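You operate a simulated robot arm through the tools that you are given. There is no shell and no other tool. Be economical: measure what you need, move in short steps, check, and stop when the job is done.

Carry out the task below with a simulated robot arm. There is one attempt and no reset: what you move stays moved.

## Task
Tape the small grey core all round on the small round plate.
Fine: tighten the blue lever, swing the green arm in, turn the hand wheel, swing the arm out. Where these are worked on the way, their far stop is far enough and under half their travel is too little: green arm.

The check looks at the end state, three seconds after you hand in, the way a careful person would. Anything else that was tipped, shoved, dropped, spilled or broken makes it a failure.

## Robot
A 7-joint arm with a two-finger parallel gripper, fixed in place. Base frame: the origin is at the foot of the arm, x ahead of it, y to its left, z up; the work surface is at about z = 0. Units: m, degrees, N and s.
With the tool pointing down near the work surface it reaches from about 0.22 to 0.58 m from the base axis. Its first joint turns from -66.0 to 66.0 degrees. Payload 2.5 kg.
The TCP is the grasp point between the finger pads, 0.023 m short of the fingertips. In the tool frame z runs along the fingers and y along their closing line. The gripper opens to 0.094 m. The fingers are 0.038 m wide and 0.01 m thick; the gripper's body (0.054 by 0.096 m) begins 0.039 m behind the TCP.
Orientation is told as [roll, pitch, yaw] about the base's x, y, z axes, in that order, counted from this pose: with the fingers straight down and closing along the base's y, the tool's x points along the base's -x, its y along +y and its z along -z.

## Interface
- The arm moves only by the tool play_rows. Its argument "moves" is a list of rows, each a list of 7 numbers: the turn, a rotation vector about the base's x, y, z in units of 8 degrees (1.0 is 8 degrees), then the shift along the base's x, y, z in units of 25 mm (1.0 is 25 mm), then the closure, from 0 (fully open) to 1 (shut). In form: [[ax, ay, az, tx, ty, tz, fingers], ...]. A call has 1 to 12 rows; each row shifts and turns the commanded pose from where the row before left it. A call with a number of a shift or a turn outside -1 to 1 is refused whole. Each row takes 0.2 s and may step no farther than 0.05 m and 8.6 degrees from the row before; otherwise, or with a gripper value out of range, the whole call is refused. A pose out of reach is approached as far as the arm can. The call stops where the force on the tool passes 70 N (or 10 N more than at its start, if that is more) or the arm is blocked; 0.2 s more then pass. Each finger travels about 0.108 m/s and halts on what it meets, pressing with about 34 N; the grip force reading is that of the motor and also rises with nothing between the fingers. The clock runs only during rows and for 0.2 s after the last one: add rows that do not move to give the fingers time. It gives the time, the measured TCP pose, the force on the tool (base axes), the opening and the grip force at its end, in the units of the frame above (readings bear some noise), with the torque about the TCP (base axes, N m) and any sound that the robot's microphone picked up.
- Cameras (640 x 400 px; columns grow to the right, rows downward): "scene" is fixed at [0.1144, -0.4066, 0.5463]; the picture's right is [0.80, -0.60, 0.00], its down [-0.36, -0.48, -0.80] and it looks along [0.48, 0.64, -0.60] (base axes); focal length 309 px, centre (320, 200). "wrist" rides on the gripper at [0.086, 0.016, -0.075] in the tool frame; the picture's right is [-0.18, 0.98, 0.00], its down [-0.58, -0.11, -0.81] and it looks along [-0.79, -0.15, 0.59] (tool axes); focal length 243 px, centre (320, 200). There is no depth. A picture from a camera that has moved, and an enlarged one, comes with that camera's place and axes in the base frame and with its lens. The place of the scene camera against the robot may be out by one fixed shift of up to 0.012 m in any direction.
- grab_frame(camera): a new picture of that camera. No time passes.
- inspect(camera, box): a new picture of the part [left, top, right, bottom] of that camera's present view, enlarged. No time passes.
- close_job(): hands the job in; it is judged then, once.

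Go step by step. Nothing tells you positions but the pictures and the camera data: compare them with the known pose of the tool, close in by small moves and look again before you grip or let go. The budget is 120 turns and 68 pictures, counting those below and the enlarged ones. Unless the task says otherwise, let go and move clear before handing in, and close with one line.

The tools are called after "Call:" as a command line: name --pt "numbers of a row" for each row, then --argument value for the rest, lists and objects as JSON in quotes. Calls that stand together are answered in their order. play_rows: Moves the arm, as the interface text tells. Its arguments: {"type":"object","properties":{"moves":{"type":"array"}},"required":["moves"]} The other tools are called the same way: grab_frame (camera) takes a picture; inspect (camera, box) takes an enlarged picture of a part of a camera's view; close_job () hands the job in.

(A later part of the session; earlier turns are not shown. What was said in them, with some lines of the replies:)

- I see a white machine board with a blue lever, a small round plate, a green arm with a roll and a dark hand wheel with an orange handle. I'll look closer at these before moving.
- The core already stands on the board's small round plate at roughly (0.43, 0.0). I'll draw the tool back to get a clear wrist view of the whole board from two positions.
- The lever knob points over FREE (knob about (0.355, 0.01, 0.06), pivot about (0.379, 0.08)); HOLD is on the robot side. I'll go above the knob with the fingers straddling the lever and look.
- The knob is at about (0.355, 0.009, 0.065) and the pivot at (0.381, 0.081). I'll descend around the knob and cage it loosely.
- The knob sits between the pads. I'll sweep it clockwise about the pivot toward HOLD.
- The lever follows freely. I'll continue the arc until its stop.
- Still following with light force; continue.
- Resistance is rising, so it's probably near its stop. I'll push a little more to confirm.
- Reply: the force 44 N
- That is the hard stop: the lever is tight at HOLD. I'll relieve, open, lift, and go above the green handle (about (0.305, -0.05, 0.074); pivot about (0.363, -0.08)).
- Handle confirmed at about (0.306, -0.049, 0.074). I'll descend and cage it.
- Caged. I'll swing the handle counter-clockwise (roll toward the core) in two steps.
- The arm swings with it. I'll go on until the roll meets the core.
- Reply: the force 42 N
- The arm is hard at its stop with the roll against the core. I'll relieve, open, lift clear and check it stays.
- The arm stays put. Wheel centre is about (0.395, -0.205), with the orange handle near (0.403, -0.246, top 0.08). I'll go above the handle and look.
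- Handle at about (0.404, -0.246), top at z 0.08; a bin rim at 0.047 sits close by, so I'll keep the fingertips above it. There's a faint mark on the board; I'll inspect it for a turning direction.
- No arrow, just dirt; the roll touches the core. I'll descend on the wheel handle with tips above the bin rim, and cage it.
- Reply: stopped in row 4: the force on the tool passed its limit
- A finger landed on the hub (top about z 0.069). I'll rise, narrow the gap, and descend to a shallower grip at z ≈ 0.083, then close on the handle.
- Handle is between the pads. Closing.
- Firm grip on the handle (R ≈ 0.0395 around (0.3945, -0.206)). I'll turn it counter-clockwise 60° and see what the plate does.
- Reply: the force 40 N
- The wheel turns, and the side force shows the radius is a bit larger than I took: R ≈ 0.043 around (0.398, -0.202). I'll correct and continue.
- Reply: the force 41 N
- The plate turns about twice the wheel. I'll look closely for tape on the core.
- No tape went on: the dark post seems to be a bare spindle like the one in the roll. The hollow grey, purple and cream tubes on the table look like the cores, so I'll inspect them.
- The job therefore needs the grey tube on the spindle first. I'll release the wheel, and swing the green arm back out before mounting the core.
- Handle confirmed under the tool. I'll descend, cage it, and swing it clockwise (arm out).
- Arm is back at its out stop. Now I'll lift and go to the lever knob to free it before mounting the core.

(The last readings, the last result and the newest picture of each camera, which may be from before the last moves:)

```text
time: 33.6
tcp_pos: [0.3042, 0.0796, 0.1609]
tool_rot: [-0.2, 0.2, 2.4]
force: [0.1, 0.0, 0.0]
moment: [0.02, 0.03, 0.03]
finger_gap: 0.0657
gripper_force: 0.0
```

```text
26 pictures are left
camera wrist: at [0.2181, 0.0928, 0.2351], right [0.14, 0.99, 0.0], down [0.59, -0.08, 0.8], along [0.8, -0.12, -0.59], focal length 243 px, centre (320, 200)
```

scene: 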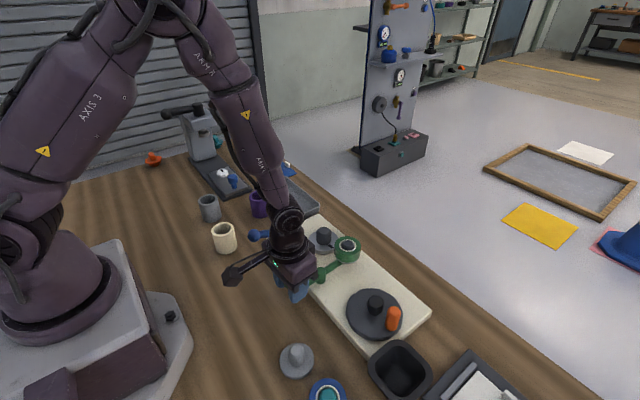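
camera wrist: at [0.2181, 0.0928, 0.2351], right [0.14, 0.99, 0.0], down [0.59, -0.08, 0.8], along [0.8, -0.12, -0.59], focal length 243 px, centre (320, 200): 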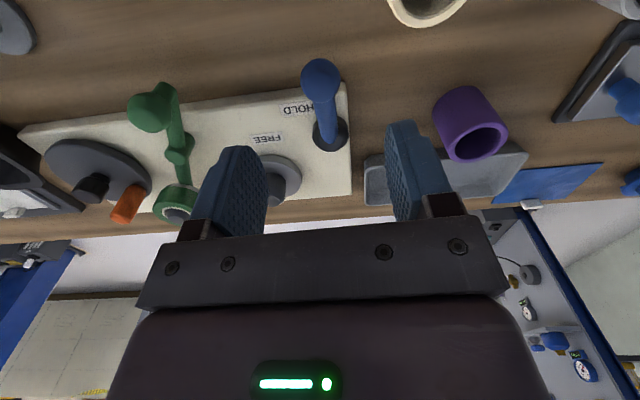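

Knob is under the tool. Descend, cage, and swing back toward FREE.

Call:
play_rows --pt "0 0 0 0.06 0 -0.98 0.3" --pt "0 0 0 0 0 -0.98 0.3" --pt "0 0 0 0 0 -0.98 0.3" --pt "0 0 0 0 0 -0.96 0.3" --pt "0 0 0 0 0 0 0.68" --pt "0 0 0 0 0 0 0.68" --pt "0 0 1 0.048 -0.424 0 0.68" --pt "0 0 1 0.1 -0.416 0 0.68" --pt "0 0 1 0.164 -0.396 0 0.68" --pt "0 0 1 0.212 -0.368 0 0.68" --pt "0 0 1 0.264 -0.34 0 0.68" --pt "0 0 0 0 0 0 0.68"

Call:
play_rows --pt "0 0 1 0.308 -0.296 0 0.68" --pt "0 0 1 0.344 -0.252 0 0.68" --pt "0 0 1 0.376 -0.2 0 0.68" --pt "0 0 0 0 0 0 0.68"

Call:
grab_frame --camera "wrist"

```text
time: 36.2
tcp_pos: [0.3262, 0.0314, 0.0615]
tool_rot: [-0.1, 0.2, 42.5]
force: [-0.2, 1.2, 0.2]
moment: [0.05, 0.02, 0.02]
finger_gap: 0.0304
gripper_force: 0.4
```

```text
time: 37.2
tcp_pos: [0.3501, 0.0121, 0.0638]
tool_rot: [-0.1, 0.3, 66.5]
force: [-0.6, -0.9, 0.0]
moment: [0.0, -0.02, -0.02]
finger_gap: 0.0302
gripper_force: 0.3
```

```text
25 pictures are left
camera wrist: at [0.3021, -0.06, 0.1378], right [-0.83, 0.56, 0.0], down [0.33, 0.49, 0.8], along [0.45, 0.67, -0.59], focal length 243 px, centre (320, 200)
```

wrist: 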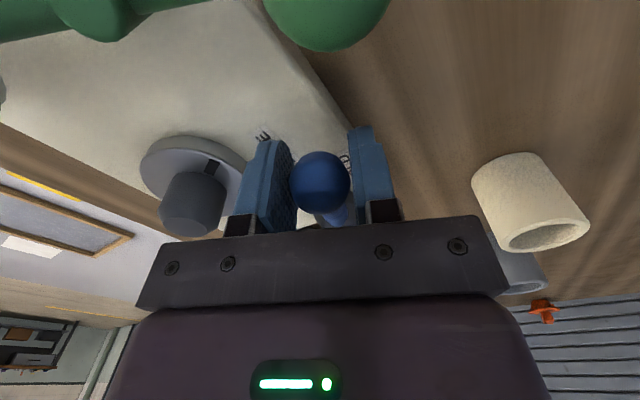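

Nearly at FREE. I'll push to its stop, release, and lift.

Call:
play_rows --pt "0 0 0.75 0.3 -0.112 0 0.68" --pt "0 0 0 0.1 -0.04 0 0.68" --pt "0 0 0 0 0 0 0.68" --pt "0 0 0 -0.1 0.04 0 0.5" --pt "0 0 0 0 0 0 0.3" --pt "0 0 0 0 0 0.9 0.3" --pt "0 0 0 0 0 0.9 0.2" --pt "0 0 0 0 0 0.9 0.1" --pt "0 0 0 0 0 0.9 0"

Call:
play_rows --pt "0 0 -0.3 -0.28 0.9 0 0" --pt "0 0 -0.3 -0.28 0.9 0 0" --pt "0 0 -0.3 -0.28 0.9 0 0" --pt "0 0 -0.3 -0.28 0.9 0 0" --pt "0 0 -0.3 -0.28 0.9 0 0" --pt "0 0 -0.3 -0.28 0.9 0 0" --pt "0 0 -0.3 -0.28 0.9 0 0" --pt "0 0 -0.3 -0.28 0.9 0 0" --pt "0 0 -0.3 -0.28 0.9 0 0" --pt "0 0 -0.3 -0.28 0.9 0 0" --pt "0 0 0 -0.28 0.9 0 0" --pt "0 0 0 0 0 0 0"

Call:
grab_frame --camera "wrist"

Call:
grab_frame --camera "scene"

```text
time: 39.2
tcp_pos: [0.3575, 0.009, 0.1543]
tool_rot: [0.1, 0.2, 72.4]
force: [0.9, -0.5, 0.4]
moment: [-0.02, 0.01, -0.01]
finger_gap: 0.0942
gripper_force: 0.1
```

```text
time: 41.8
tcp_pos: [0.2817, 0.2578, 0.1534]
tool_rot: [-0.1, 0.2, 48.3]
force: [0.3, 0.3, -0.2]
moment: [0.0, 0.01, 0.01]
finger_gap: 0.094
gripper_force: 0.1
```

```text
24 pictures are left
camera wrist: at [0.2115, 0.2042, 0.2278], right [-0.61, 0.79, 0.0], down [0.47, 0.36, 0.8], along [0.64, 0.49, -0.59], focal length 243 px, centre (320, 200)
```

wrist: 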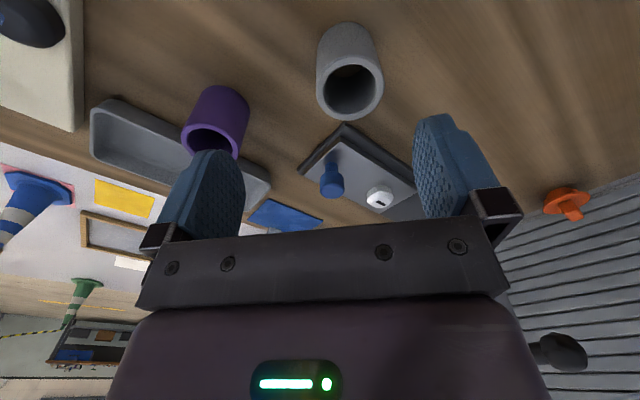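

```text
23 pictures are left
```

scene: 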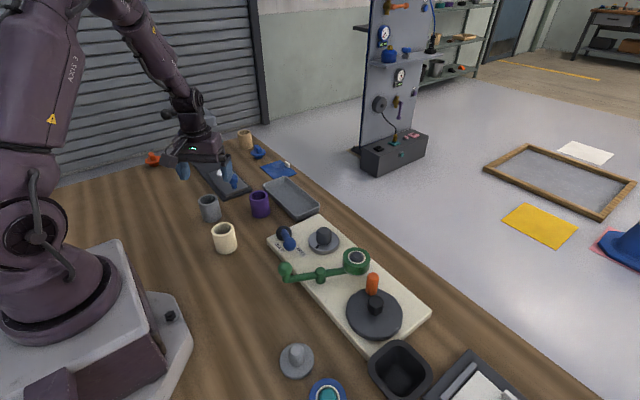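

The grey core is at about (0.273, 0.279), ~0.049 across and 0.06 tall. I'll centre over it and check before descending.

Call:
play_rows --pt "0 0 0 -0.35 0.84 0 0" --pt "0 0 0 0 0 -0.8 0" --pt "0 0 0 0 0 -0.8 0" --pt "0 0 0 0 0 0 0"

Call:
grab_frame --camera "wrist"

```text
time: 42.8
tcp_pos: [0.2706, 0.2787, 0.1128]
tool_rot: [-0.1, 0.3, 48.3]
force: [-0.5, -1.0, 0.1]
moment: [0.0, -0.01, 0.01]
finger_gap: 0.0939
gripper_force: 0.2
```

```text
22 pictures are left
camera wrist: at [0.2026, 0.2249, 0.1876], right [-0.61, 0.79, 0.0], down [0.47, 0.36, 0.8], along [0.64, 0.49, -0.59], focal length 243 px, centre (320, 200)
```

wrist: 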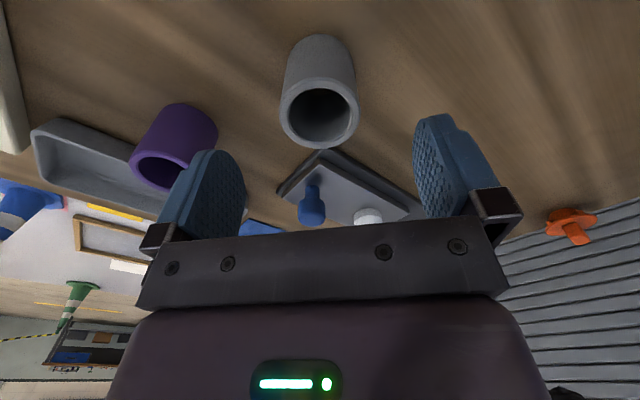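

Centred. I'll descend to mid-height and grip.

Call:
play_rows --pt "0 0 0 -0.05 -0.05 -0.95 0" --pt "0 0 0 0 0 -0.95 0" --pt "0 0 0 0 0 -0.9 0" --pt "0 0 0 0 0 0 0.3" --pt "0 0 0 0 0 0 0.55" --pt "0 0 0 0 0 0 0.6" --pt "0 0 0 0 0 0 0.6"

Call:
grab_frame --camera "wrist"

```text
time: 44.4
tcp_pos: [0.2705, 0.2782, 0.0432]
tool_rot: [-0.1, 0.2, 48.3]
force: [-0.3, -0.4, 0.5]
moment: [0.02, -0.01, 0.01]
finger_gap: 0.049
gripper_force: 34.0
```

```text
21 pictures are left
camera wrist: at [0.2017, 0.2238, 0.1178], right [-0.61, 0.79, 0.0], down [0.47, 0.36, 0.8], along [0.64, 0.49, -0.59], focal length 243 px, centre (320, 200)
```

wrist: 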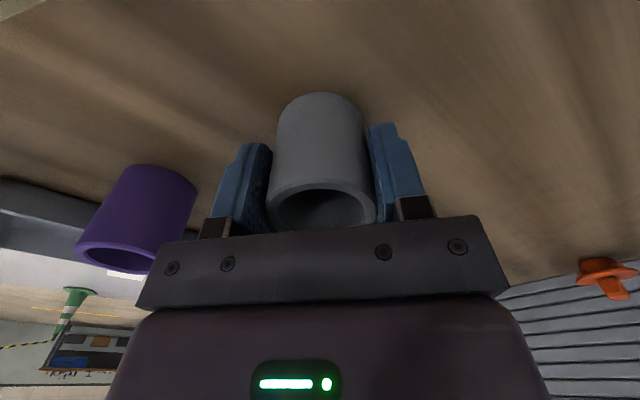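

Core gripped (0.049). I'll lift and carry it over the plate.

Call:
play_rows --pt "0 0 0 0 0 0.9 0.6" --pt "0 0 0 0 0 0.9 0.6" --pt "0 0 0 0 0 0.9 0.6" --pt "0 0 0 0 0 0.9 0.6" --pt "0 0 0 0 0 0.9 0.6" --pt "0 0 0 0 0 0.9 0.6"

Call:
play_rows --pt "0 0 -0.5 0.52 -0.93 0 0.6" --pt "0 0 -0.5 0.52 -0.93 0 0.6" --pt "0 0 -0.5 0.52 -0.93 0 0.6" --pt "0 0 -0.5 0.52 -0.93 0 0.6" --pt "0 0 -0.5 0.52 -0.93 0 0.6" --pt "0 0 -0.5 0.52 -0.93 0 0.6" --pt "0 0 -0.5 0.52 -0.93 0 0.6" --pt "0 0 -0.5 0.52 -0.93 0 0.6" --pt "0 0 -0.5 0.52 -0.93 0 0.6" --pt "0 0 -0.5 0.52 -0.93 0 0.6" --pt "0 0 -0.5 0.52 -0.93 0 0.6" --pt "0 0 -0.5 0.52 -0.93 0 0.6"

Call:
grab_frame --camera "wrist"

Call:
inspect --camera "scene" --box '[240, 140, 400, 260]'

```text
time: 45.8
tcp_pos: [0.2709, 0.2779, 0.1783]
tool_rot: [-0.1, 0.3, 48.4]
force: [-0.3, -0.6, -1.0]
moment: [0.0, -0.02, 0.0]
finger_gap: 0.0493
gripper_force: 34.3
```

```text
time: 48.4
tcp_pos: [0.4282, -0.0011, 0.1786]
tool_rot: [-0.1, 0.2, 0.3]
force: [-0.7, -0.1, 0.0]
moment: [0.0, 0.02, -0.01]
finger_gap: 0.0493
gripper_force: 33.8
```

```text
20 pictures are left
camera wrist: at [0.3418, 0.0147, 0.2532], right [0.18, 0.98, 0.0], down [0.58, -0.1, 0.8], along [0.79, -0.14, -0.59], focal length 243 px, centre (320, 200)
```

wrist: 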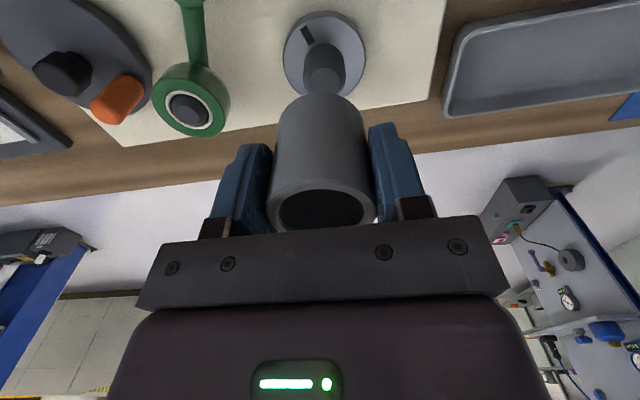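

```text
3.33 times, centred on (320, 200) of scene
camera zoom: at [0.1144, -0.4066, 0.5463], right [0.8, -0.6, 0.0], down [-0.36, -0.48, -0.8], along [0.48, 0.64, -0.6], focal length 1030 px, centre (320, 200)
```

zoom: 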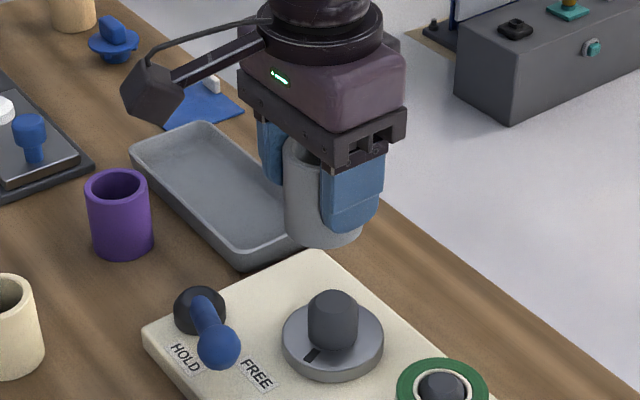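

Spindle axis is about (0.434, 0.0015); the core needs to go ~6 mm forward. I'll shift and lower to just above the spindle and check.

Call:
play_rows --pt "0 0 0 0.24 0.04 0 0.6" --pt "0 0 0 0 0 -0.8 0.6" --pt "0 0 0 0 0 -0.8 0.6" --pt "0 0 0 0 0 -0.72 0.6" --pt "0 0 0 0 0 0 0.6"

Call:
grab_frame --camera "wrist"

Call:
inspect --camera "scene" --box '[284, 190, 364, 250]'

```text
time: 49.6
tcp_pos: [0.4327, -0.0009, 0.1186]
tool_rot: [-0.1, 0.1, 0.4]
force: [-0.1, -0.3, -0.2]
moment: [0.04, 0.0, -0.01]
finger_gap: 0.0485
gripper_force: 33.9
```

```text
18 pictures are left
camera wrist: at [0.3475, 0.0156, 0.1943], right [0.18, 0.98, 0.0], down [0.58, -0.1, 0.81], along [0.79, -0.14, -0.59], focal length 243 px, centre (320, 200)
```

wrist: 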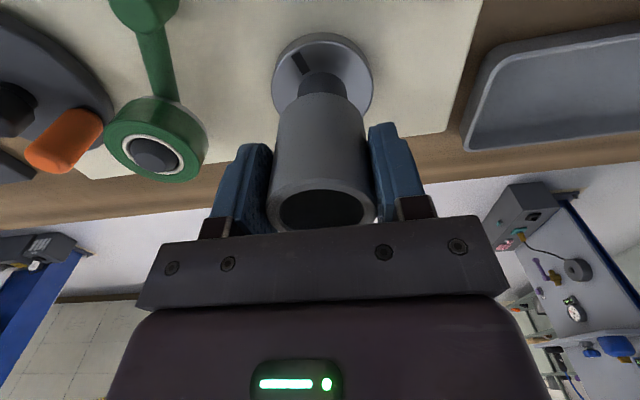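

```text
6.67 times, centred on (324, 220) of scene
camera zoom: at [0.1144, -0.4066, 0.5463], right [0.8, -0.6, 0.0], down [-0.36, -0.48, -0.8], along [0.48, 0.64, -0.6], focal length 2059 px, centre (293, 67)
```

zoom: 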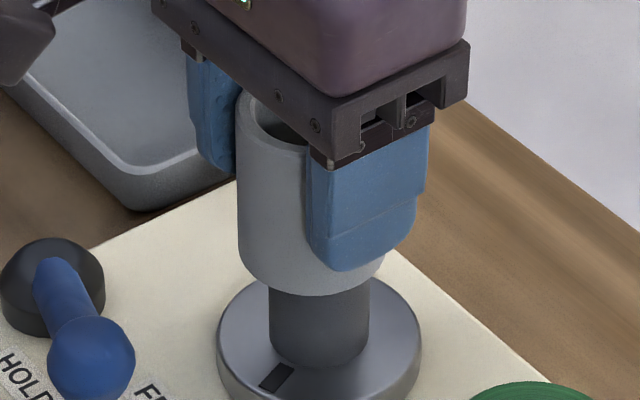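

Small correction (+3 mm x), then lower onto the spindle slowly.

Call:
play_rows --pt "0 0 0 0.12 -0.02 0 0.6" --pt "0 0 0 0 0 0 0.6" --pt "0 0 0 0 0 -0.3 0.6" --pt "0 0 0 0 0 -0.3 0.6" --pt "0 0 0 0 0 -0.3 0.6" --pt "0 0 0 0 0 0 0.6"

Call:
inspect --camera "scene" --box '[284, 190, 364, 250]'

```text
time: 51.0
tcp_pos: [0.436, -0.0008, 0.0975]
tool_rot: [-0.1, 0.1, 0.4]
force: [-0.2, -0.3, -0.7]
moment: [-0.02, 0.04, 0.02]
finger_gap: 0.0493
gripper_force: 34.0
```

```text
6.67 times, centred on (324, 220) of scene
camera zoom: at [0.1144, -0.4066, 0.5463], right [0.8, -0.6, 0.0], down [-0.36, -0.48, -0.8], along [0.48, 0.64, -0.6], focal length 2059 px, centre (293, 67)
```

zoom: 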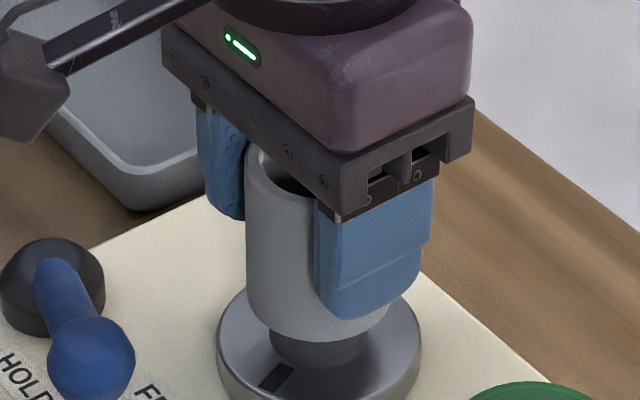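

Aligned and already sliding over the spindle with no force. Continue down until it seats.

Call:
play_rows --pt "0 0 0 0 0 -0.3 0.6" --pt "0 0 0 0 0 -0.3 0.6" --pt "0 0 0 0 0 -0.15 0.6" --pt "0 0 0 0 0 0 0.6"

Call:
inspect --camera "scene" --box '[284, 190, 364, 250]'

```text
time: 52.0
tcp_pos: [0.435, -0.0006, 0.0783]
tool_rot: [0.0, 0.2, 0.4]
force: [-0.4, -0.4, -0.1]
moment: [0.01, 0.03, 0.03]
finger_gap: 0.0492
gripper_force: 34.4
```

```text
6.67 times, centred on (324, 220) of scene
camera zoom: at [0.1144, -0.4066, 0.5463], right [0.8, -0.6, 0.0], down [-0.36, -0.48, -0.8], along [0.48, 0.64, -0.6], focal length 2059 px, centre (293, 67)
```

zoom: 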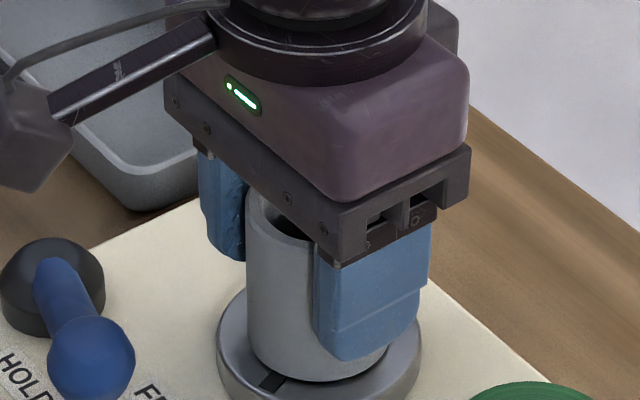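

Nearly seated. A few millimetres more until contact is felt.

Call:
play_rows --pt "0 0 0 0 0 -0.1 0.6" --pt "0 0 0 0 0 -0.08 0.6" --pt "0 0 0 0 0 0 0.6"

```text
time: 52.8
tcp_pos: [0.4375, -0.0004, 0.0754]
tool_rot: [-0.1, -0.2, 0.3]
force: [-3.0, -1.6, 26.7]
moment: [-0.03, -0.14, -0.04]
finger_gap: 0.0491
gripper_force: 34.5
```

Seated. Release, lift clear, and go back over the lever knob.

Call:
play_rows --pt "0 0 0 0 0 0.05 0.4" --pt "0 0 0 0 0 0 0.2" --pt "0 0 0 0 0 0 0.1" --pt "0 0 0 0 0 0.8 0.1" --pt "0 0 0 0 0 0.9 0.1" --pt "0 0 0 0 0 0.9 0.1" --pt "0 0 0 0 0 0.9 0.1"

Call:
play_rows --pt "0 0 0.91 -0.33 0.036 0 0.3" --pt "0 0 0.91 -0.33 0.036 0 0.3" --pt "0 0 0.91 -0.33 0.036 0 0.3" --pt "0 0 0.91 -0.33 0.036 0 0.3" --pt "0 0 0.91 -0.33 0.036 0 0.3" --pt "0 0 0.91 -0.33 0.036 0 0.3" --pt "0 0 0.91 -0.33 0.036 0 0.3" --pt "0 0 0.91 -0.33 0.036 0 0.3" --pt "0 0 0.91 -0.33 0.036 0 0.3" --pt "0 0 0.91 -0.33 0.036 0 0.3" --pt "0 0 0 0 0 0 0.3"

Call:
grab_frame --camera "wrist"

```text
time: 54.4
tcp_pos: [0.4355, -0.0004, 0.1622]
tool_rot: [-0.1, 0.2, 0.4]
force: [0.1, -0.3, -0.1]
moment: [-0.03, 0.06, 0.02]
finger_gap: 0.0846
gripper_force: 0.1
```

```text
time: 56.8
tcp_pos: [0.3543, 0.0079, 0.161]
tool_rot: [-0.2, 0.3, 73.3]
force: [0.6, 0.8, -0.2]
moment: [0.03, 0.03, 0.0]
finger_gap: 0.0659
gripper_force: 0.1
```

```text
14 pictures are left
camera wrist: at [0.3143, -0.0695, 0.2371], right [-0.89, 0.46, 0.0], down [0.27, 0.53, 0.8], along [0.37, 0.71, -0.59], focal length 243 px, centre (320, 200)
```

wrist: 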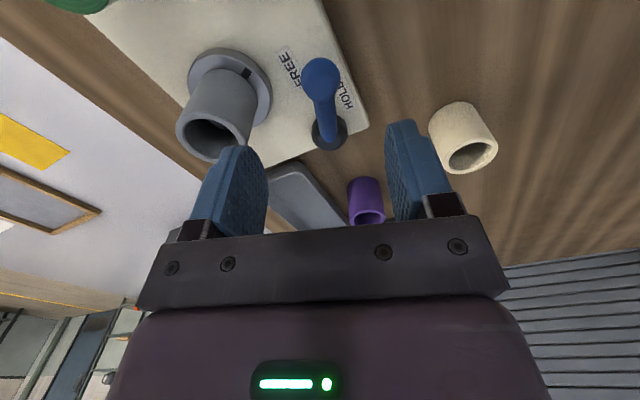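

Core stands on the plate. Knob is under the tool; descend, cage, and swing to HOLD as before.

Call:
play_rows --pt "0 0 0 0.03 0.04 -0.98 0.5" --pt "0 0 0 0 0 -0.98 0.5" --pt "0 0 0 0 0 -0.98 0.5" --pt "0 0 0 0 0 -0.98 0.5" --pt "0 0 0 0 0 0 0.68" --pt "0 0 0 0 0 0 0.68" --pt "0 0 -1 -0.392 0.176 0 0.68" --pt "0 0 -1 -0.36 0.224 0 0.68" --pt "0 0 -1 -0.328 0.276 0 0.68" --pt "0 0 -1 -0.288 0.316 0 0.68" --pt "0 0 -1 -0.236 0.356 0 0.68" --pt "0 0 0 0 0 0 0.68"

Call:
play_rows --pt "0 0 -1 -0.188 0.384 0 0.68" --pt "0 0 -1 -0.132 0.408 0 0.68" --pt "0 0 -1 -0.076 0.42 0 0.68" --pt "0 0 -1 -0.016 0.428 0 0.68" --pt "0 0 0 0 0.3 0 0.68" --pt "0 0 0 0 0 0 0.68"

Call:
grab_frame --camera "wrist"

```text
time: 59.4
tcp_pos: [0.3145, 0.0438, 0.0652]
tool_rot: [0.0, 0.3, 33.0]
force: [0.1, -1.0, 0.4]
moment: [0.04, -0.02, 0.0]
finger_gap: 0.0303
gripper_force: 1.0
```

```text
time: 60.8
tcp_pos: [0.3052, 0.0873, 0.0639]
tool_rot: [-0.4, 0.2, 0.7]
force: [2.8, -32.5, 4.4]
moment: [-0.08, -0.25, 0.07]
finger_gap: 0.0443
gripper_force: 16.3
```

```text
13 pictures are left
camera wrist: at [0.2193, 0.1035, 0.1395], right [0.17, 0.99, -0.01], down [0.58, -0.1, 0.81], along [0.79, -0.14, -0.59], focal length 243 px, centre (320, 200)
```

wrist: 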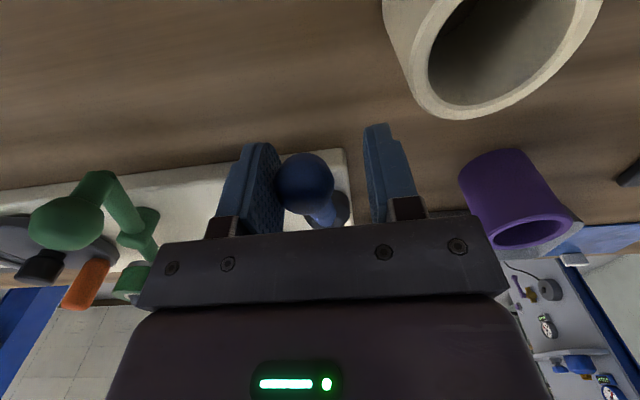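

Lever tight at HOLD. Back to the green handle.

Call:
play_rows --pt "0 0 0 0 -0.35 0 0.5" --pt "0 0 0 0 0 0 0.3" --pt "0 0 0 0 0 0.9 0.3" --pt "0 0 0 0 0 0.9 0.3" --pt "0 0 0 0 0 0.9 0.3" --pt "0 0 0 0 0 0.9 0.3" --pt "0 0 -0.9 0 -0.9 0 0.3" --pt "0 0 -0.9 0 -0.9 0 0.3" --pt "0 0 -0.9 0 -0.9 0 0.3" --pt "0 0 -0.9 0 -0.9 0 0.3" --pt "0 0 0 0.04 -0.8 0 0.3" --pt "0 0 0 0.03 -0.7 0 0.3"

```text
time: 63.4
tcp_pos: [0.306, -0.0451, 0.1541]
tool_rot: [-0.1, 0.0, -27.6]
force: [0.1, -0.5, -0.7]
moment: [-0.02, 0.01, 0.03]
finger_gap: 0.0659
gripper_force: 0.1
```

Call:
play_rows --pt "0 0 0 0.08 -0.15 -0.84 0.3" --pt "0 0 0 0 0 -0.84 0.3" --pt "0 0 0 0 0 -0.84 0.3" --pt "0 0 0 0 0 -0.84 0.3" --pt "0 0 0 0 0 0 0.66" --pt "0 0 0 0 0 0 0.66" --pt "0 0 1 -0.148 -0.324 0 0.66" --pt "0 0 1 -0.108 -0.34 0 0.66" --pt "0 0 1 -0.056 -0.352 0 0.66" --pt "0 0 1 -0.004 -0.356 0 0.66" --pt "0 0 1 0.044 -0.356 0 0.66" --pt "0 0 0 0 0 0 0.66"

Call:
inspect --camera "scene" --box '[260, 200, 420, 300]'

```text
time: 66.0
tcp_pos: [0.3003, -0.0923, 0.0717]
tool_rot: [-0.1, 0.2, 12.4]
force: [0.2, -0.7, 0.3]
moment: [0.05, 0.0, 0.0]
finger_gap: 0.0329
gripper_force: 1.2
```

```text
4.00 times, centred on (340, 250) of scene
camera zoom: at [0.1144, -0.4066, 0.5463], right [0.8, -0.6, 0.0], down [-0.36, -0.48, -0.8], along [0.48, 0.64, -0.6], focal length 1236 px, centre (240, 0)
```

zoom: 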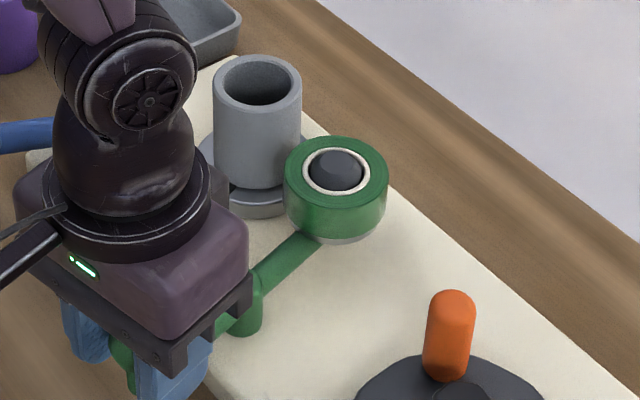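

Nearly touching. Push the last bit to contact.

Call:
play_rows --pt "0 0 1 0.092 -0.344 0 0.66" --pt "0 0 0.6 0.084 -0.2 0 0.66" --pt "0 0 0 0 0 0 0.66"

Call:
inspect --camera "scene" --box '[260, 200, 420, 300]'

```text
time: 66.8
tcp_pos: [0.3057, -0.105, 0.0712]
tool_rot: [0.0, 0.2, 25.4]
force: [0.7, 3.8, -1.7]
moment: [-0.03, -0.03, -0.08]
finger_gap: 0.0334
gripper_force: 1.9
```

```text
4.00 times, centred on (340, 250) of scene
camera zoom: at [0.1144, -0.4066, 0.5463], right [0.8, -0.6, 0.0], down [-0.36, -0.48, -0.8], along [0.48, 0.64, -0.6], focal length 1236 px, centre (240, 0)
```

zoom: 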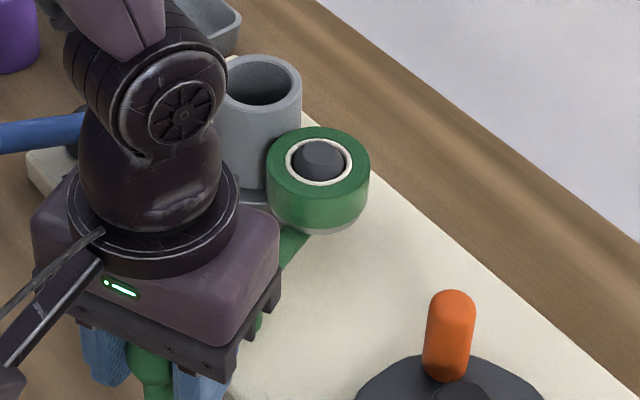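

Call:
play_rows --pt "0 0 0.4 0.06 -0.16 0 0.66" --pt "0 0 0.2 0.05 -0.12 0 0.66" --pt "0 0 0 0 0 0 0.66"

```text
time: 67.6
tcp_pos: [0.3085, -0.1096, 0.0708]
tool_rot: [0.3, 0.2, 30.0]
force: [-3.7, 28.8, -2.1]
moment: [-0.13, 0.02, -0.28]
finger_gap: 0.0436
gripper_force: 12.9
```

Contact made. Release, lift and go above the wheel handle.

Call:
play_rows --pt "0 0 0 -0.1 0.28 0 0.5" --pt "0 0 0 0 0 0 0.3" --pt "0 0 0 0 0 0.95 0.3" --pt "0 0 0 0 0 0.95 0.3" --pt "0 0 0 0 0 0.95 0.3" --pt "0 0 0 0 0 0.95 0.5" --pt "0 0 -0.75 0.95 -0.57 0 0.66" --pt "0 0 -0.75 0.95 -0.57 0 0.66" --pt "0 0 -0.75 0.95 -0.57 0 0.66" --pt "0 0 -0.75 0.95 -0.57 0 0.66" --pt "0 0 -0.75 0.95 -0.57 0 0.66" --pt "0 0 0 0 0 0 0.66"

Call:
grab_frame --camera "wrist"

```text
time: 70.2
tcp_pos: [0.4239, -0.177, 0.1659]
tool_rot: [0.0, 0.3, -0.1]
force: [0.6, 0.4, 0.7]
moment: [-0.03, 0.0, -0.01]
finger_gap: 0.0317
gripper_force: 0.0
```

```text
10 pictures are left
camera wrist: at [0.3395, -0.1594, 0.24], right [0.19, 0.98, 0.0], down [0.58, -0.11, 0.8], along [0.79, -0.15, -0.59], focal length 243 px, centre (320, 200)
```

wrist: 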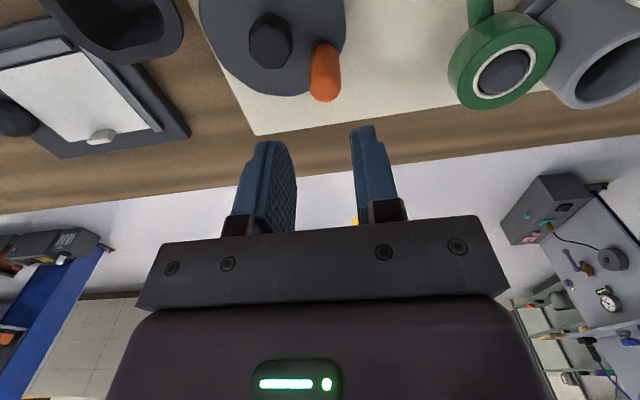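

Handle at about (0.426, -0.172); refined wheel centre (0.399, -0.2035), R ≈ 0.041. I'll turn the fingers tangential, descend to z ≈ 0.087 and grip.

Call:
play_rows --pt "0 0 1 0.1 0.18 0 0.66" --pt "0 0 1 0 0 0 0.66" --pt "0 0 1 0 0 0 0.66" --pt "0 0 1 0 0 0 0.66" --pt "0 0 1 0 0 0 0.62" --pt "0 0 1 0 0 0 0.62" --pt "0 0 0 0 0 -0.8 0.62" --pt "0 0 0 0 0 -0.8 0.62" --pt "0 0 0 0 0 -0.8 0.62" --pt "0 0 0 0 0 -0.76 0.62" --pt "0 0 0 0 0 0 0.62"

Call:
grab_frame --camera "wrist"

```text
time: 72.6
tcp_pos: [0.4278, -0.1732, 0.0863]
tool_rot: [-0.2, 0.2, 48.1]
force: [-0.3, 0.0, -0.3]
moment: [0.0, 0.02, -0.02]
finger_gap: 0.0358
gripper_force: 0.0
```

```text
9 pictures are left
camera wrist: at [0.3585, -0.2252, 0.1615], right [-0.61, 0.79, 0.0], down [0.47, 0.36, 0.8], along [0.64, 0.49, -0.59], focal length 243 px, centre (320, 200)
```

wrist: 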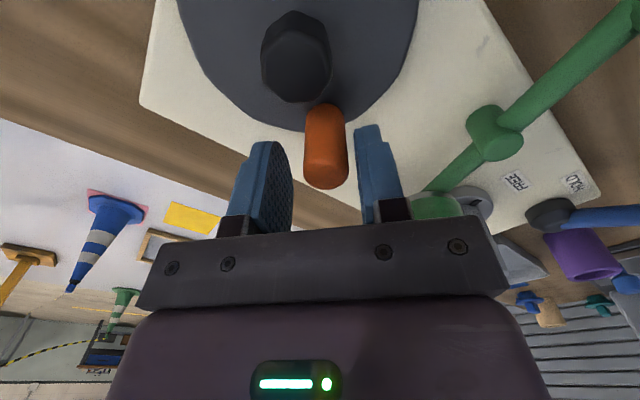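

Slight recentring, close, then turn counter-clockwise 80° watching force.

Call:
play_rows --pt "0 0 0 -0.08 0.08 0 0.66" --pt "0 0 0 0 0 0 0.85" --pt "0 0 0 0 0 0 0.85" --pt "0 0 0 -0.504 0.276 0 0.85" --pt "0 0 0 -0.572 0.084 0 0.85" --pt "0 0 0 0 0 0 0.85"

```text
time: 74.0
tcp_pos: [0.3972, -0.1628, 0.0875]
tool_rot: [-0.4, 0.2, 47.9]
force: [3.1, -14.0, -3.0]
moment: [0.41, -0.44, 0.05]
finger_gap: 0.0214
gripper_force: 44.7
```

Call:
play_rows --pt "0 0 0 -0.564 -0.14 0 0.85" --pt "0 0 0 -0.492 -0.3 0 0.85" --pt "0 0 0 -0.36 -0.452 0 0.85" --pt "0 0 0 0 0 0 0.85"

Call:
inspect --camera "scene" --box '[290, 200, 370, 250]'

```text
time: 75.0
tcp_pos: [0.3659, -0.1827, 0.0869]
tool_rot: [-0.8, -0.4, 48.0]
force: [36.0, -17.6, -34.8]
moment: [0.7, 0.14, 0.15]
finger_gap: 0.0213
gripper_force: 45.5
```

```text
8.00 times, centred on (330, 225) of scene
camera zoom: at [0.1145, -0.4067, 0.5462], right [0.8, -0.6, 0.0], down [-0.36, -0.48, -0.8], along [0.48, 0.64, -0.6], focal length 2471 px, centre (240, 0)
```

zoom: 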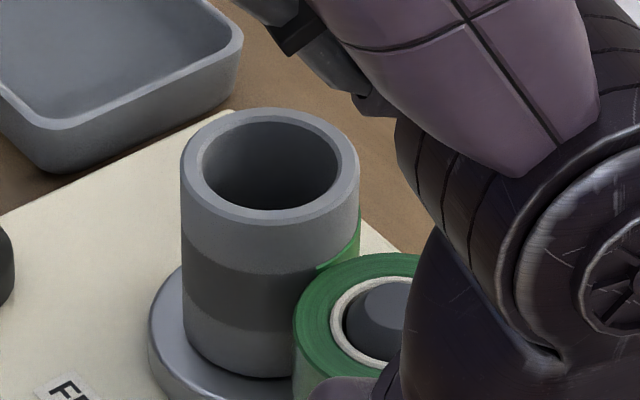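

Tape is going onto the core. Continue, with a small centre correction.

Call:
play_rows --pt "0 0 0 -0.04 -0.6 0 0.85" --pt "0 0 0 0.012 -0.576 0 0.85" --pt "0 0 0 0.212 -0.536 0 0.85" --pt "0 0 0 0 0 0 0.85"

```text
time: 75.6
tcp_pos: [0.3642, -0.1949, 0.0869]
tool_rot: [1.4, -0.5, 49.6]
force: [-4.1, 4.4, 3.8]
moment: [-0.9, -0.43, 0.21]
finger_gap: 0.0214
gripper_force: 44.7
stopped in row 3: the force on the tool passed its limit (the readings are from after the stop); the commanded pose is now the measured one
```

Something blocked the turn; I'll look.

Call:
inspect --camera "wrist" --box '[200, 60, 440, 230]'

```text
2.35 times, centred on (320, 145) of wrist
camera zoom: at [0.2963, -0.2522, 0.1618], right [-0.63, 0.78, 0.03], down [0.47, 0.36, 0.81], along [0.62, 0.52, -0.59], focal length 571 px, centre (320, 329)
```

zoom: 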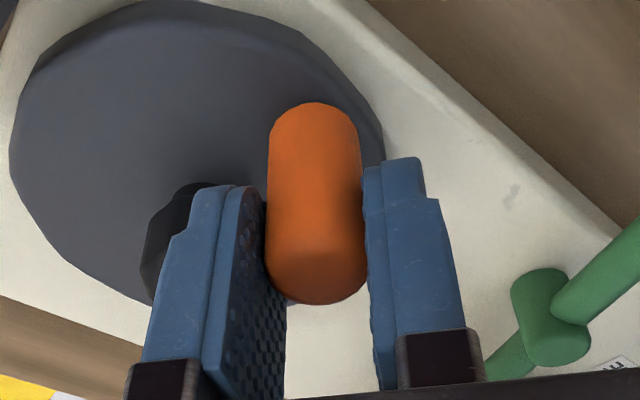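

The finger jammed on the hub. I'll release, lift, turn the fingers to a better angle and regrip slightly higher.

Call:
play_rows --pt "0 0 0 0 0 0 0.7" --pt "0 0 0 0 0 0 0.7" --pt "0 0 0 0 0 0.6 0.7" --pt "0 0 0 0 0 0.6 0.66" --pt "0 0 -0.9 0 0 0.4 0.66" --pt "0 0 -0.9 0 0 0 0.66" --pt "0 0 -0.9 0 0 0 0.66" --pt "0 0 -0.9 0 0 0 0.66" --pt "0 0 0 0 0 0 0.66"

Call:
grab_frame --camera "wrist"

```text
time: 77.6
tcp_pos: [0.362, -0.1954, 0.1266]
tool_rot: [1.3, -0.4, 20.6]
force: [-0.1, -0.1, -0.4]
moment: [0.02, 0.0, 0.0]
finger_gap: 0.0319
gripper_force: 0.1
```

```text
6 pictures are left
camera wrist: at [0.277, -0.2127, 0.2019], right [-0.17, 0.98, 0.03], down [0.58, 0.08, 0.81], along [0.79, 0.16, -0.59], focal length 243 px, centre (320, 200)
```

wrist: 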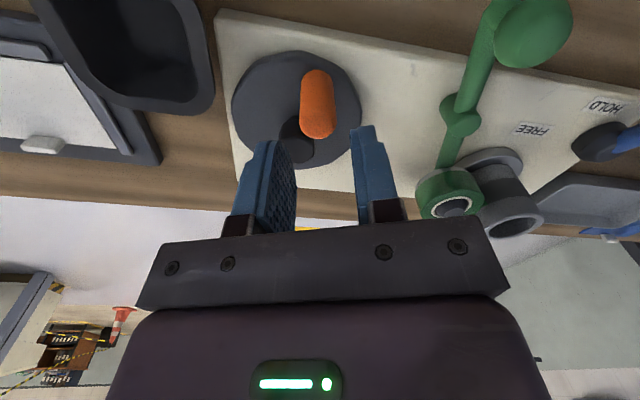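

Handle at about (0.362, -0.194). Descend, grip, and turn with the fingers following.

Call:
play_rows --pt "-0.16 0.05 0 0 0.04 -0.7 0.66" --pt "0 0 0 0 0 -0.68 0.66" --pt "0 0 0 0 0 0 0.85" --pt "0 0 0 0 0 0 0.85" --pt "0 0 1 -0.048 -0.408 0 0.85" --pt "0 0 1 0.056 -0.404 0 0.85" --pt "0 0 1 0.156 -0.376 0 0.85" --pt "0 0 0 0 0 0 0.85"

```text
time: 79.4
tcp_pos: [0.3673, -0.2241, 0.093]
tool_rot: [0.2, 0.5, 44.8]
force: [2.0, 2.5, 8.1]
moment: [-0.12, 0.13, 0.0]
finger_gap: 0.0208
gripper_force: 45.0
```

Call:
play_rows --pt "0 0 1 0.244 -0.328 0 0.85" --pt "0 0 1 0.316 -0.256 0 0.85" --pt "0 0 1 0.376 -0.168 0 0.85" --pt "0 0 1 0.4 -0.072 0 0.85" --pt "0 0 0 0 0 0 0.85"

Call:
play_rows --pt "0 0 1 0.408 0.036 0 0.85" --pt "0 0 1 0.388 0.136 0 0.85" --pt "0 0 1 0.34 0.224 0 0.85" --pt "0 0 1 0.272 0.308 0 0.85" --pt "0 0 0 0 0 0 0.85"

```text
time: 80.6
tcp_pos: [0.4006, -0.2425, 0.0932]
tool_rot: [0.4, 0.3, 77.0]
force: [-1.3, 18.5, 11.7]
moment: [-0.3, -0.07, 0.02]
finger_gap: 0.0213
gripper_force: 45.4
```

```text
time: 81.8
tcp_pos: [0.4353, -0.2304, 0.0927]
tool_rot: [0.2, 0.8, 108.8]
force: [1.5, -4.2, -8.5]
moment: [-1.24, -0.51, 0.03]
finger_gap: 0.0214
gripper_force: 45.0
```

About 270° of wheel done with low forces. Check the tape on the core.

Call:
inspect --camera "scene" --box '[290, 200, 370, 250]'

```text
8.00 times, centred on (330, 225) of scene
camera zoom: at [0.1144, -0.4067, 0.5463], right [0.8, -0.6, 0.0], down [-0.36, -0.48, -0.8], along [0.48, 0.64, -0.6], focal length 2471 px, centre (240, 0)
```

zoom: 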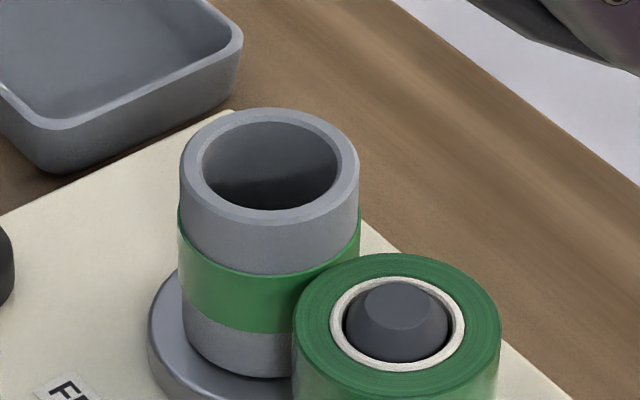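

The visible band is fully taped. I'll add a little more turn for overlap, then release.

Call:
play_rows --pt "0 0 0.5 0.216 0.364 0 0.85" --pt "0 0 0.5 0.112 0.408 0 0.85" --pt "0 0 0.5 0.004 0.42 0 0.85" --pt "0 0 0 0 0 0 0.85"

```text
time: 82.8
tcp_pos: [0.4419, -0.1987, 0.091]
tool_rot: [0.8, 0.3, 120.6]
force: [-24.8, -7.6, 7.4]
moment: [0.25, 0.15, 0.15]
finger_gap: 0.0214
gripper_force: 45.3
```

Plenty of overlap now. Release, lift, and return to the green handle.

Call:
play_rows --pt "0 0 0 0 0 0 0.68" --pt "0 0 0 0 0 0 0.68" --pt "0 0 0 0 0 0.9 0.66" --pt "0 0 0 0 0 0.9 0.5" --pt "0 0 0 0 0 0.9 0.3" --pt "-0.1 0 0 0 0 0.3 0.3"

Call:
play_rows --pt "0 0 -1 -0.46 0.32 0 0.3" --pt "0 0 -1 -0.46 0.32 0 0.3" --pt "0 0 -1 -0.46 0.32 0 0.3" --pt "0 0 -1 -0.46 0.32 0 0.3" --pt "0 0 -1 -0.46 0.32 0 0.3" --pt "0 0 -1 -0.46 0.32 0 0.3" --pt "0 0 -1 -0.46 0.32 0 0.3" --pt "0 0 -1 -0.46 0.32 0 0.3" --pt "0 0 -1 -0.46 0.32 0 0.3" --pt "0 0 -1 -0.46 0.32 0 0.3" --pt "0 0 -1 -0.46 0.32 0 0.3" --pt "0 0 -1 -0.46 0.32 0 0.3"

Call:
grab_frame --camera "wrist"

```text
time: 84.2
tcp_pos: [0.4445, -0.1973, 0.1671]
tool_rot: [0.7, 1.1, 120.7]
force: [-0.4, 1.4, 0.1]
moment: [-0.03, 0.02, -0.05]
finger_gap: 0.0657
gripper_force: 0.1
```

```text
time: 86.8
tcp_pos: [0.3059, -0.1022, 0.1681]
tool_rot: [0.7, 1.1, 24.7]
force: [0.6, -1.2, -0.2]
moment: [-0.04, 0.01, -0.01]
finger_gap: 0.0659
gripper_force: 0.0
```

```text
4 pictures are left
camera wrist: at [0.2229, -0.1229, 0.2449], right [-0.24, 0.97, 0.01], down [0.59, 0.14, 0.79], along [0.77, 0.2, -0.61], focal length 243 px, centre (320, 200)
```

wrist: 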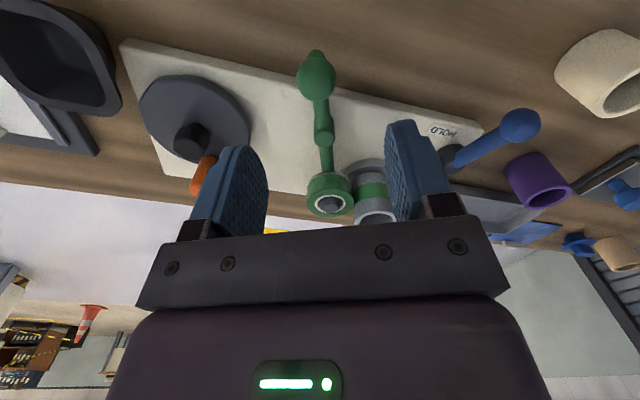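

Handle at about (0.304, -0.104). Descend, cage and swing the arm out.

Call:
play_rows --pt "-0.09 -0.13 0 -0.08 -0.08 -0.98 0.3" --pt "0 0 0 0 0 -0.98 0.3" --pt "0 0 0 0 0 -0.98 0.3" --pt "0 0 0 0 0 -0.98 0.3" --pt "0 0 0 0 0 0 0.66" --pt "0 0 0 0 0 0 0.66" --pt "0 0 -1 -0.112 0.34 0 0.66" --pt "0 0 -1 -0.06 0.352 0 0.66" --pt "0 0 -1 -0.016 0.356 0 0.66" --pt "0 0 -1 0.04 0.356 0 0.66" --pt "0 0 -1 0.084 0.348 0 0.66" --pt "0 0 0 0 0 0 0.66"

Call:
play_rows --pt "0 0 -1 0.136 0.332 0 0.66" --pt "0 0 -0.6 0.12 0.24 0 0.66" --pt "0 0 0 0 0 0 0.66"

```text
time: 89.4
tcp_pos: [0.3028, -0.0586, 0.0701]
tool_rot: [-0.4, 0.4, -15.3]
force: [-0.3, 2.4, 1.4]
moment: [-0.05, -0.01, -0.01]
finger_gap: 0.0326
gripper_force: 1.1
```

```text
time: 90.2
tcp_pos: [0.3097, -0.047, 0.0715]
tool_rot: [-0.4, 0.5, -28.4]
force: [-0.6, -13.8, 0.2]
moment: [0.0, -0.06, 0.12]
finger_gap: 0.0376
gripper_force: 6.3
```

At the out stop. Relieve, open, lift and retreat, then check everything.

Call:
play_rows --pt "0 0 0 0 -0.15 0 0.5" --pt "0 0 0 0 0 0 0.3" --pt "0 0 0 0 0 0.9 0.3" --pt "0 0 0 0 0 0.9 0.3" --pt "0 0 0 0 0 0.9 0.3" --pt "0 0 0 0 0 0.9 0.3" --pt "0 0 0.5 -0.5 0.4 0.9 0.3" --pt "0 0 0.5 -0.5 0.4 0.9 0.3" --pt "0 0 0.5 -0.4 0.4 0.9 0.3" --pt "0 0 0.5 0 0.4 0.9 0.3" --pt "0 0 0 0 0 0 0.3"

Call:
grab_frame --camera "scene"

Call:
inspect --camera "scene" --box '[290, 200, 370, 250]'

```text
time: 92.6
tcp_pos: [0.274, -0.0102, 0.2494]
tool_rot: [-0.5, 0.5, -12.0]
force: [-0.1, 0.0, -0.1]
moment: [-0.01, -0.03, 0.0]
finger_gap: 0.0661
gripper_force: 0.0
```

```text
3 pictures are left
```

scene: 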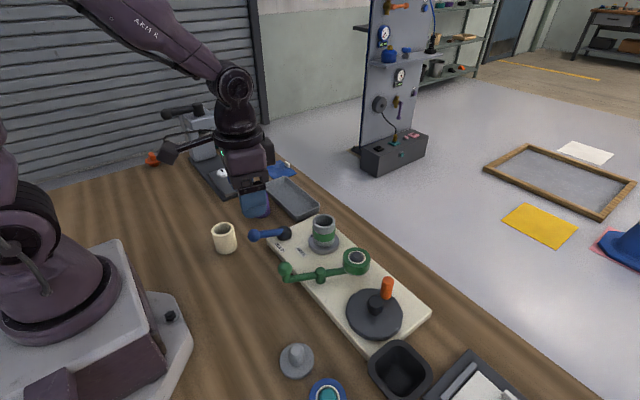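

```text
8.00 times, centred on (330, 225) of scene
camera zoom: at [0.1144, -0.4066, 0.5463], right [0.8, -0.6, 0.0], down [-0.36, -0.48, -0.8], along [0.48, 0.64, -0.6], focal length 2471 px, centre (240, 0)
```

zoom: 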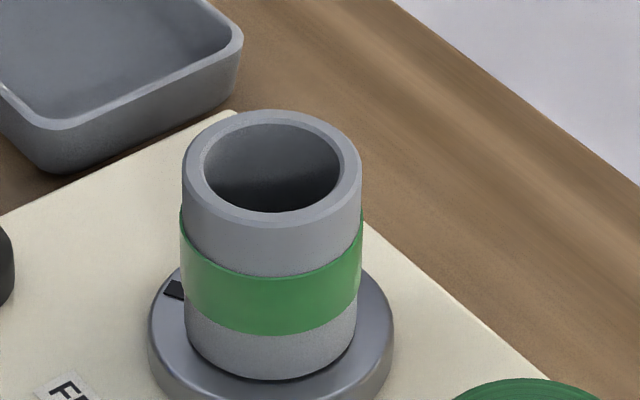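

The grey core sits on the plate with a continuous green band, the lever is at HOLD, the arm is out and nothing else has been disturbed. Handing in.

Call:
close_job

```text
The job is handed in.
```

I put the small grey core on the small round plate and taped it. Every side I could see has an unbroken green band, and the back should be covered too, since the plate turned well past a full turn. The blue lever is tight at HOLD, the green arm is swung out, and the gripper is clear.
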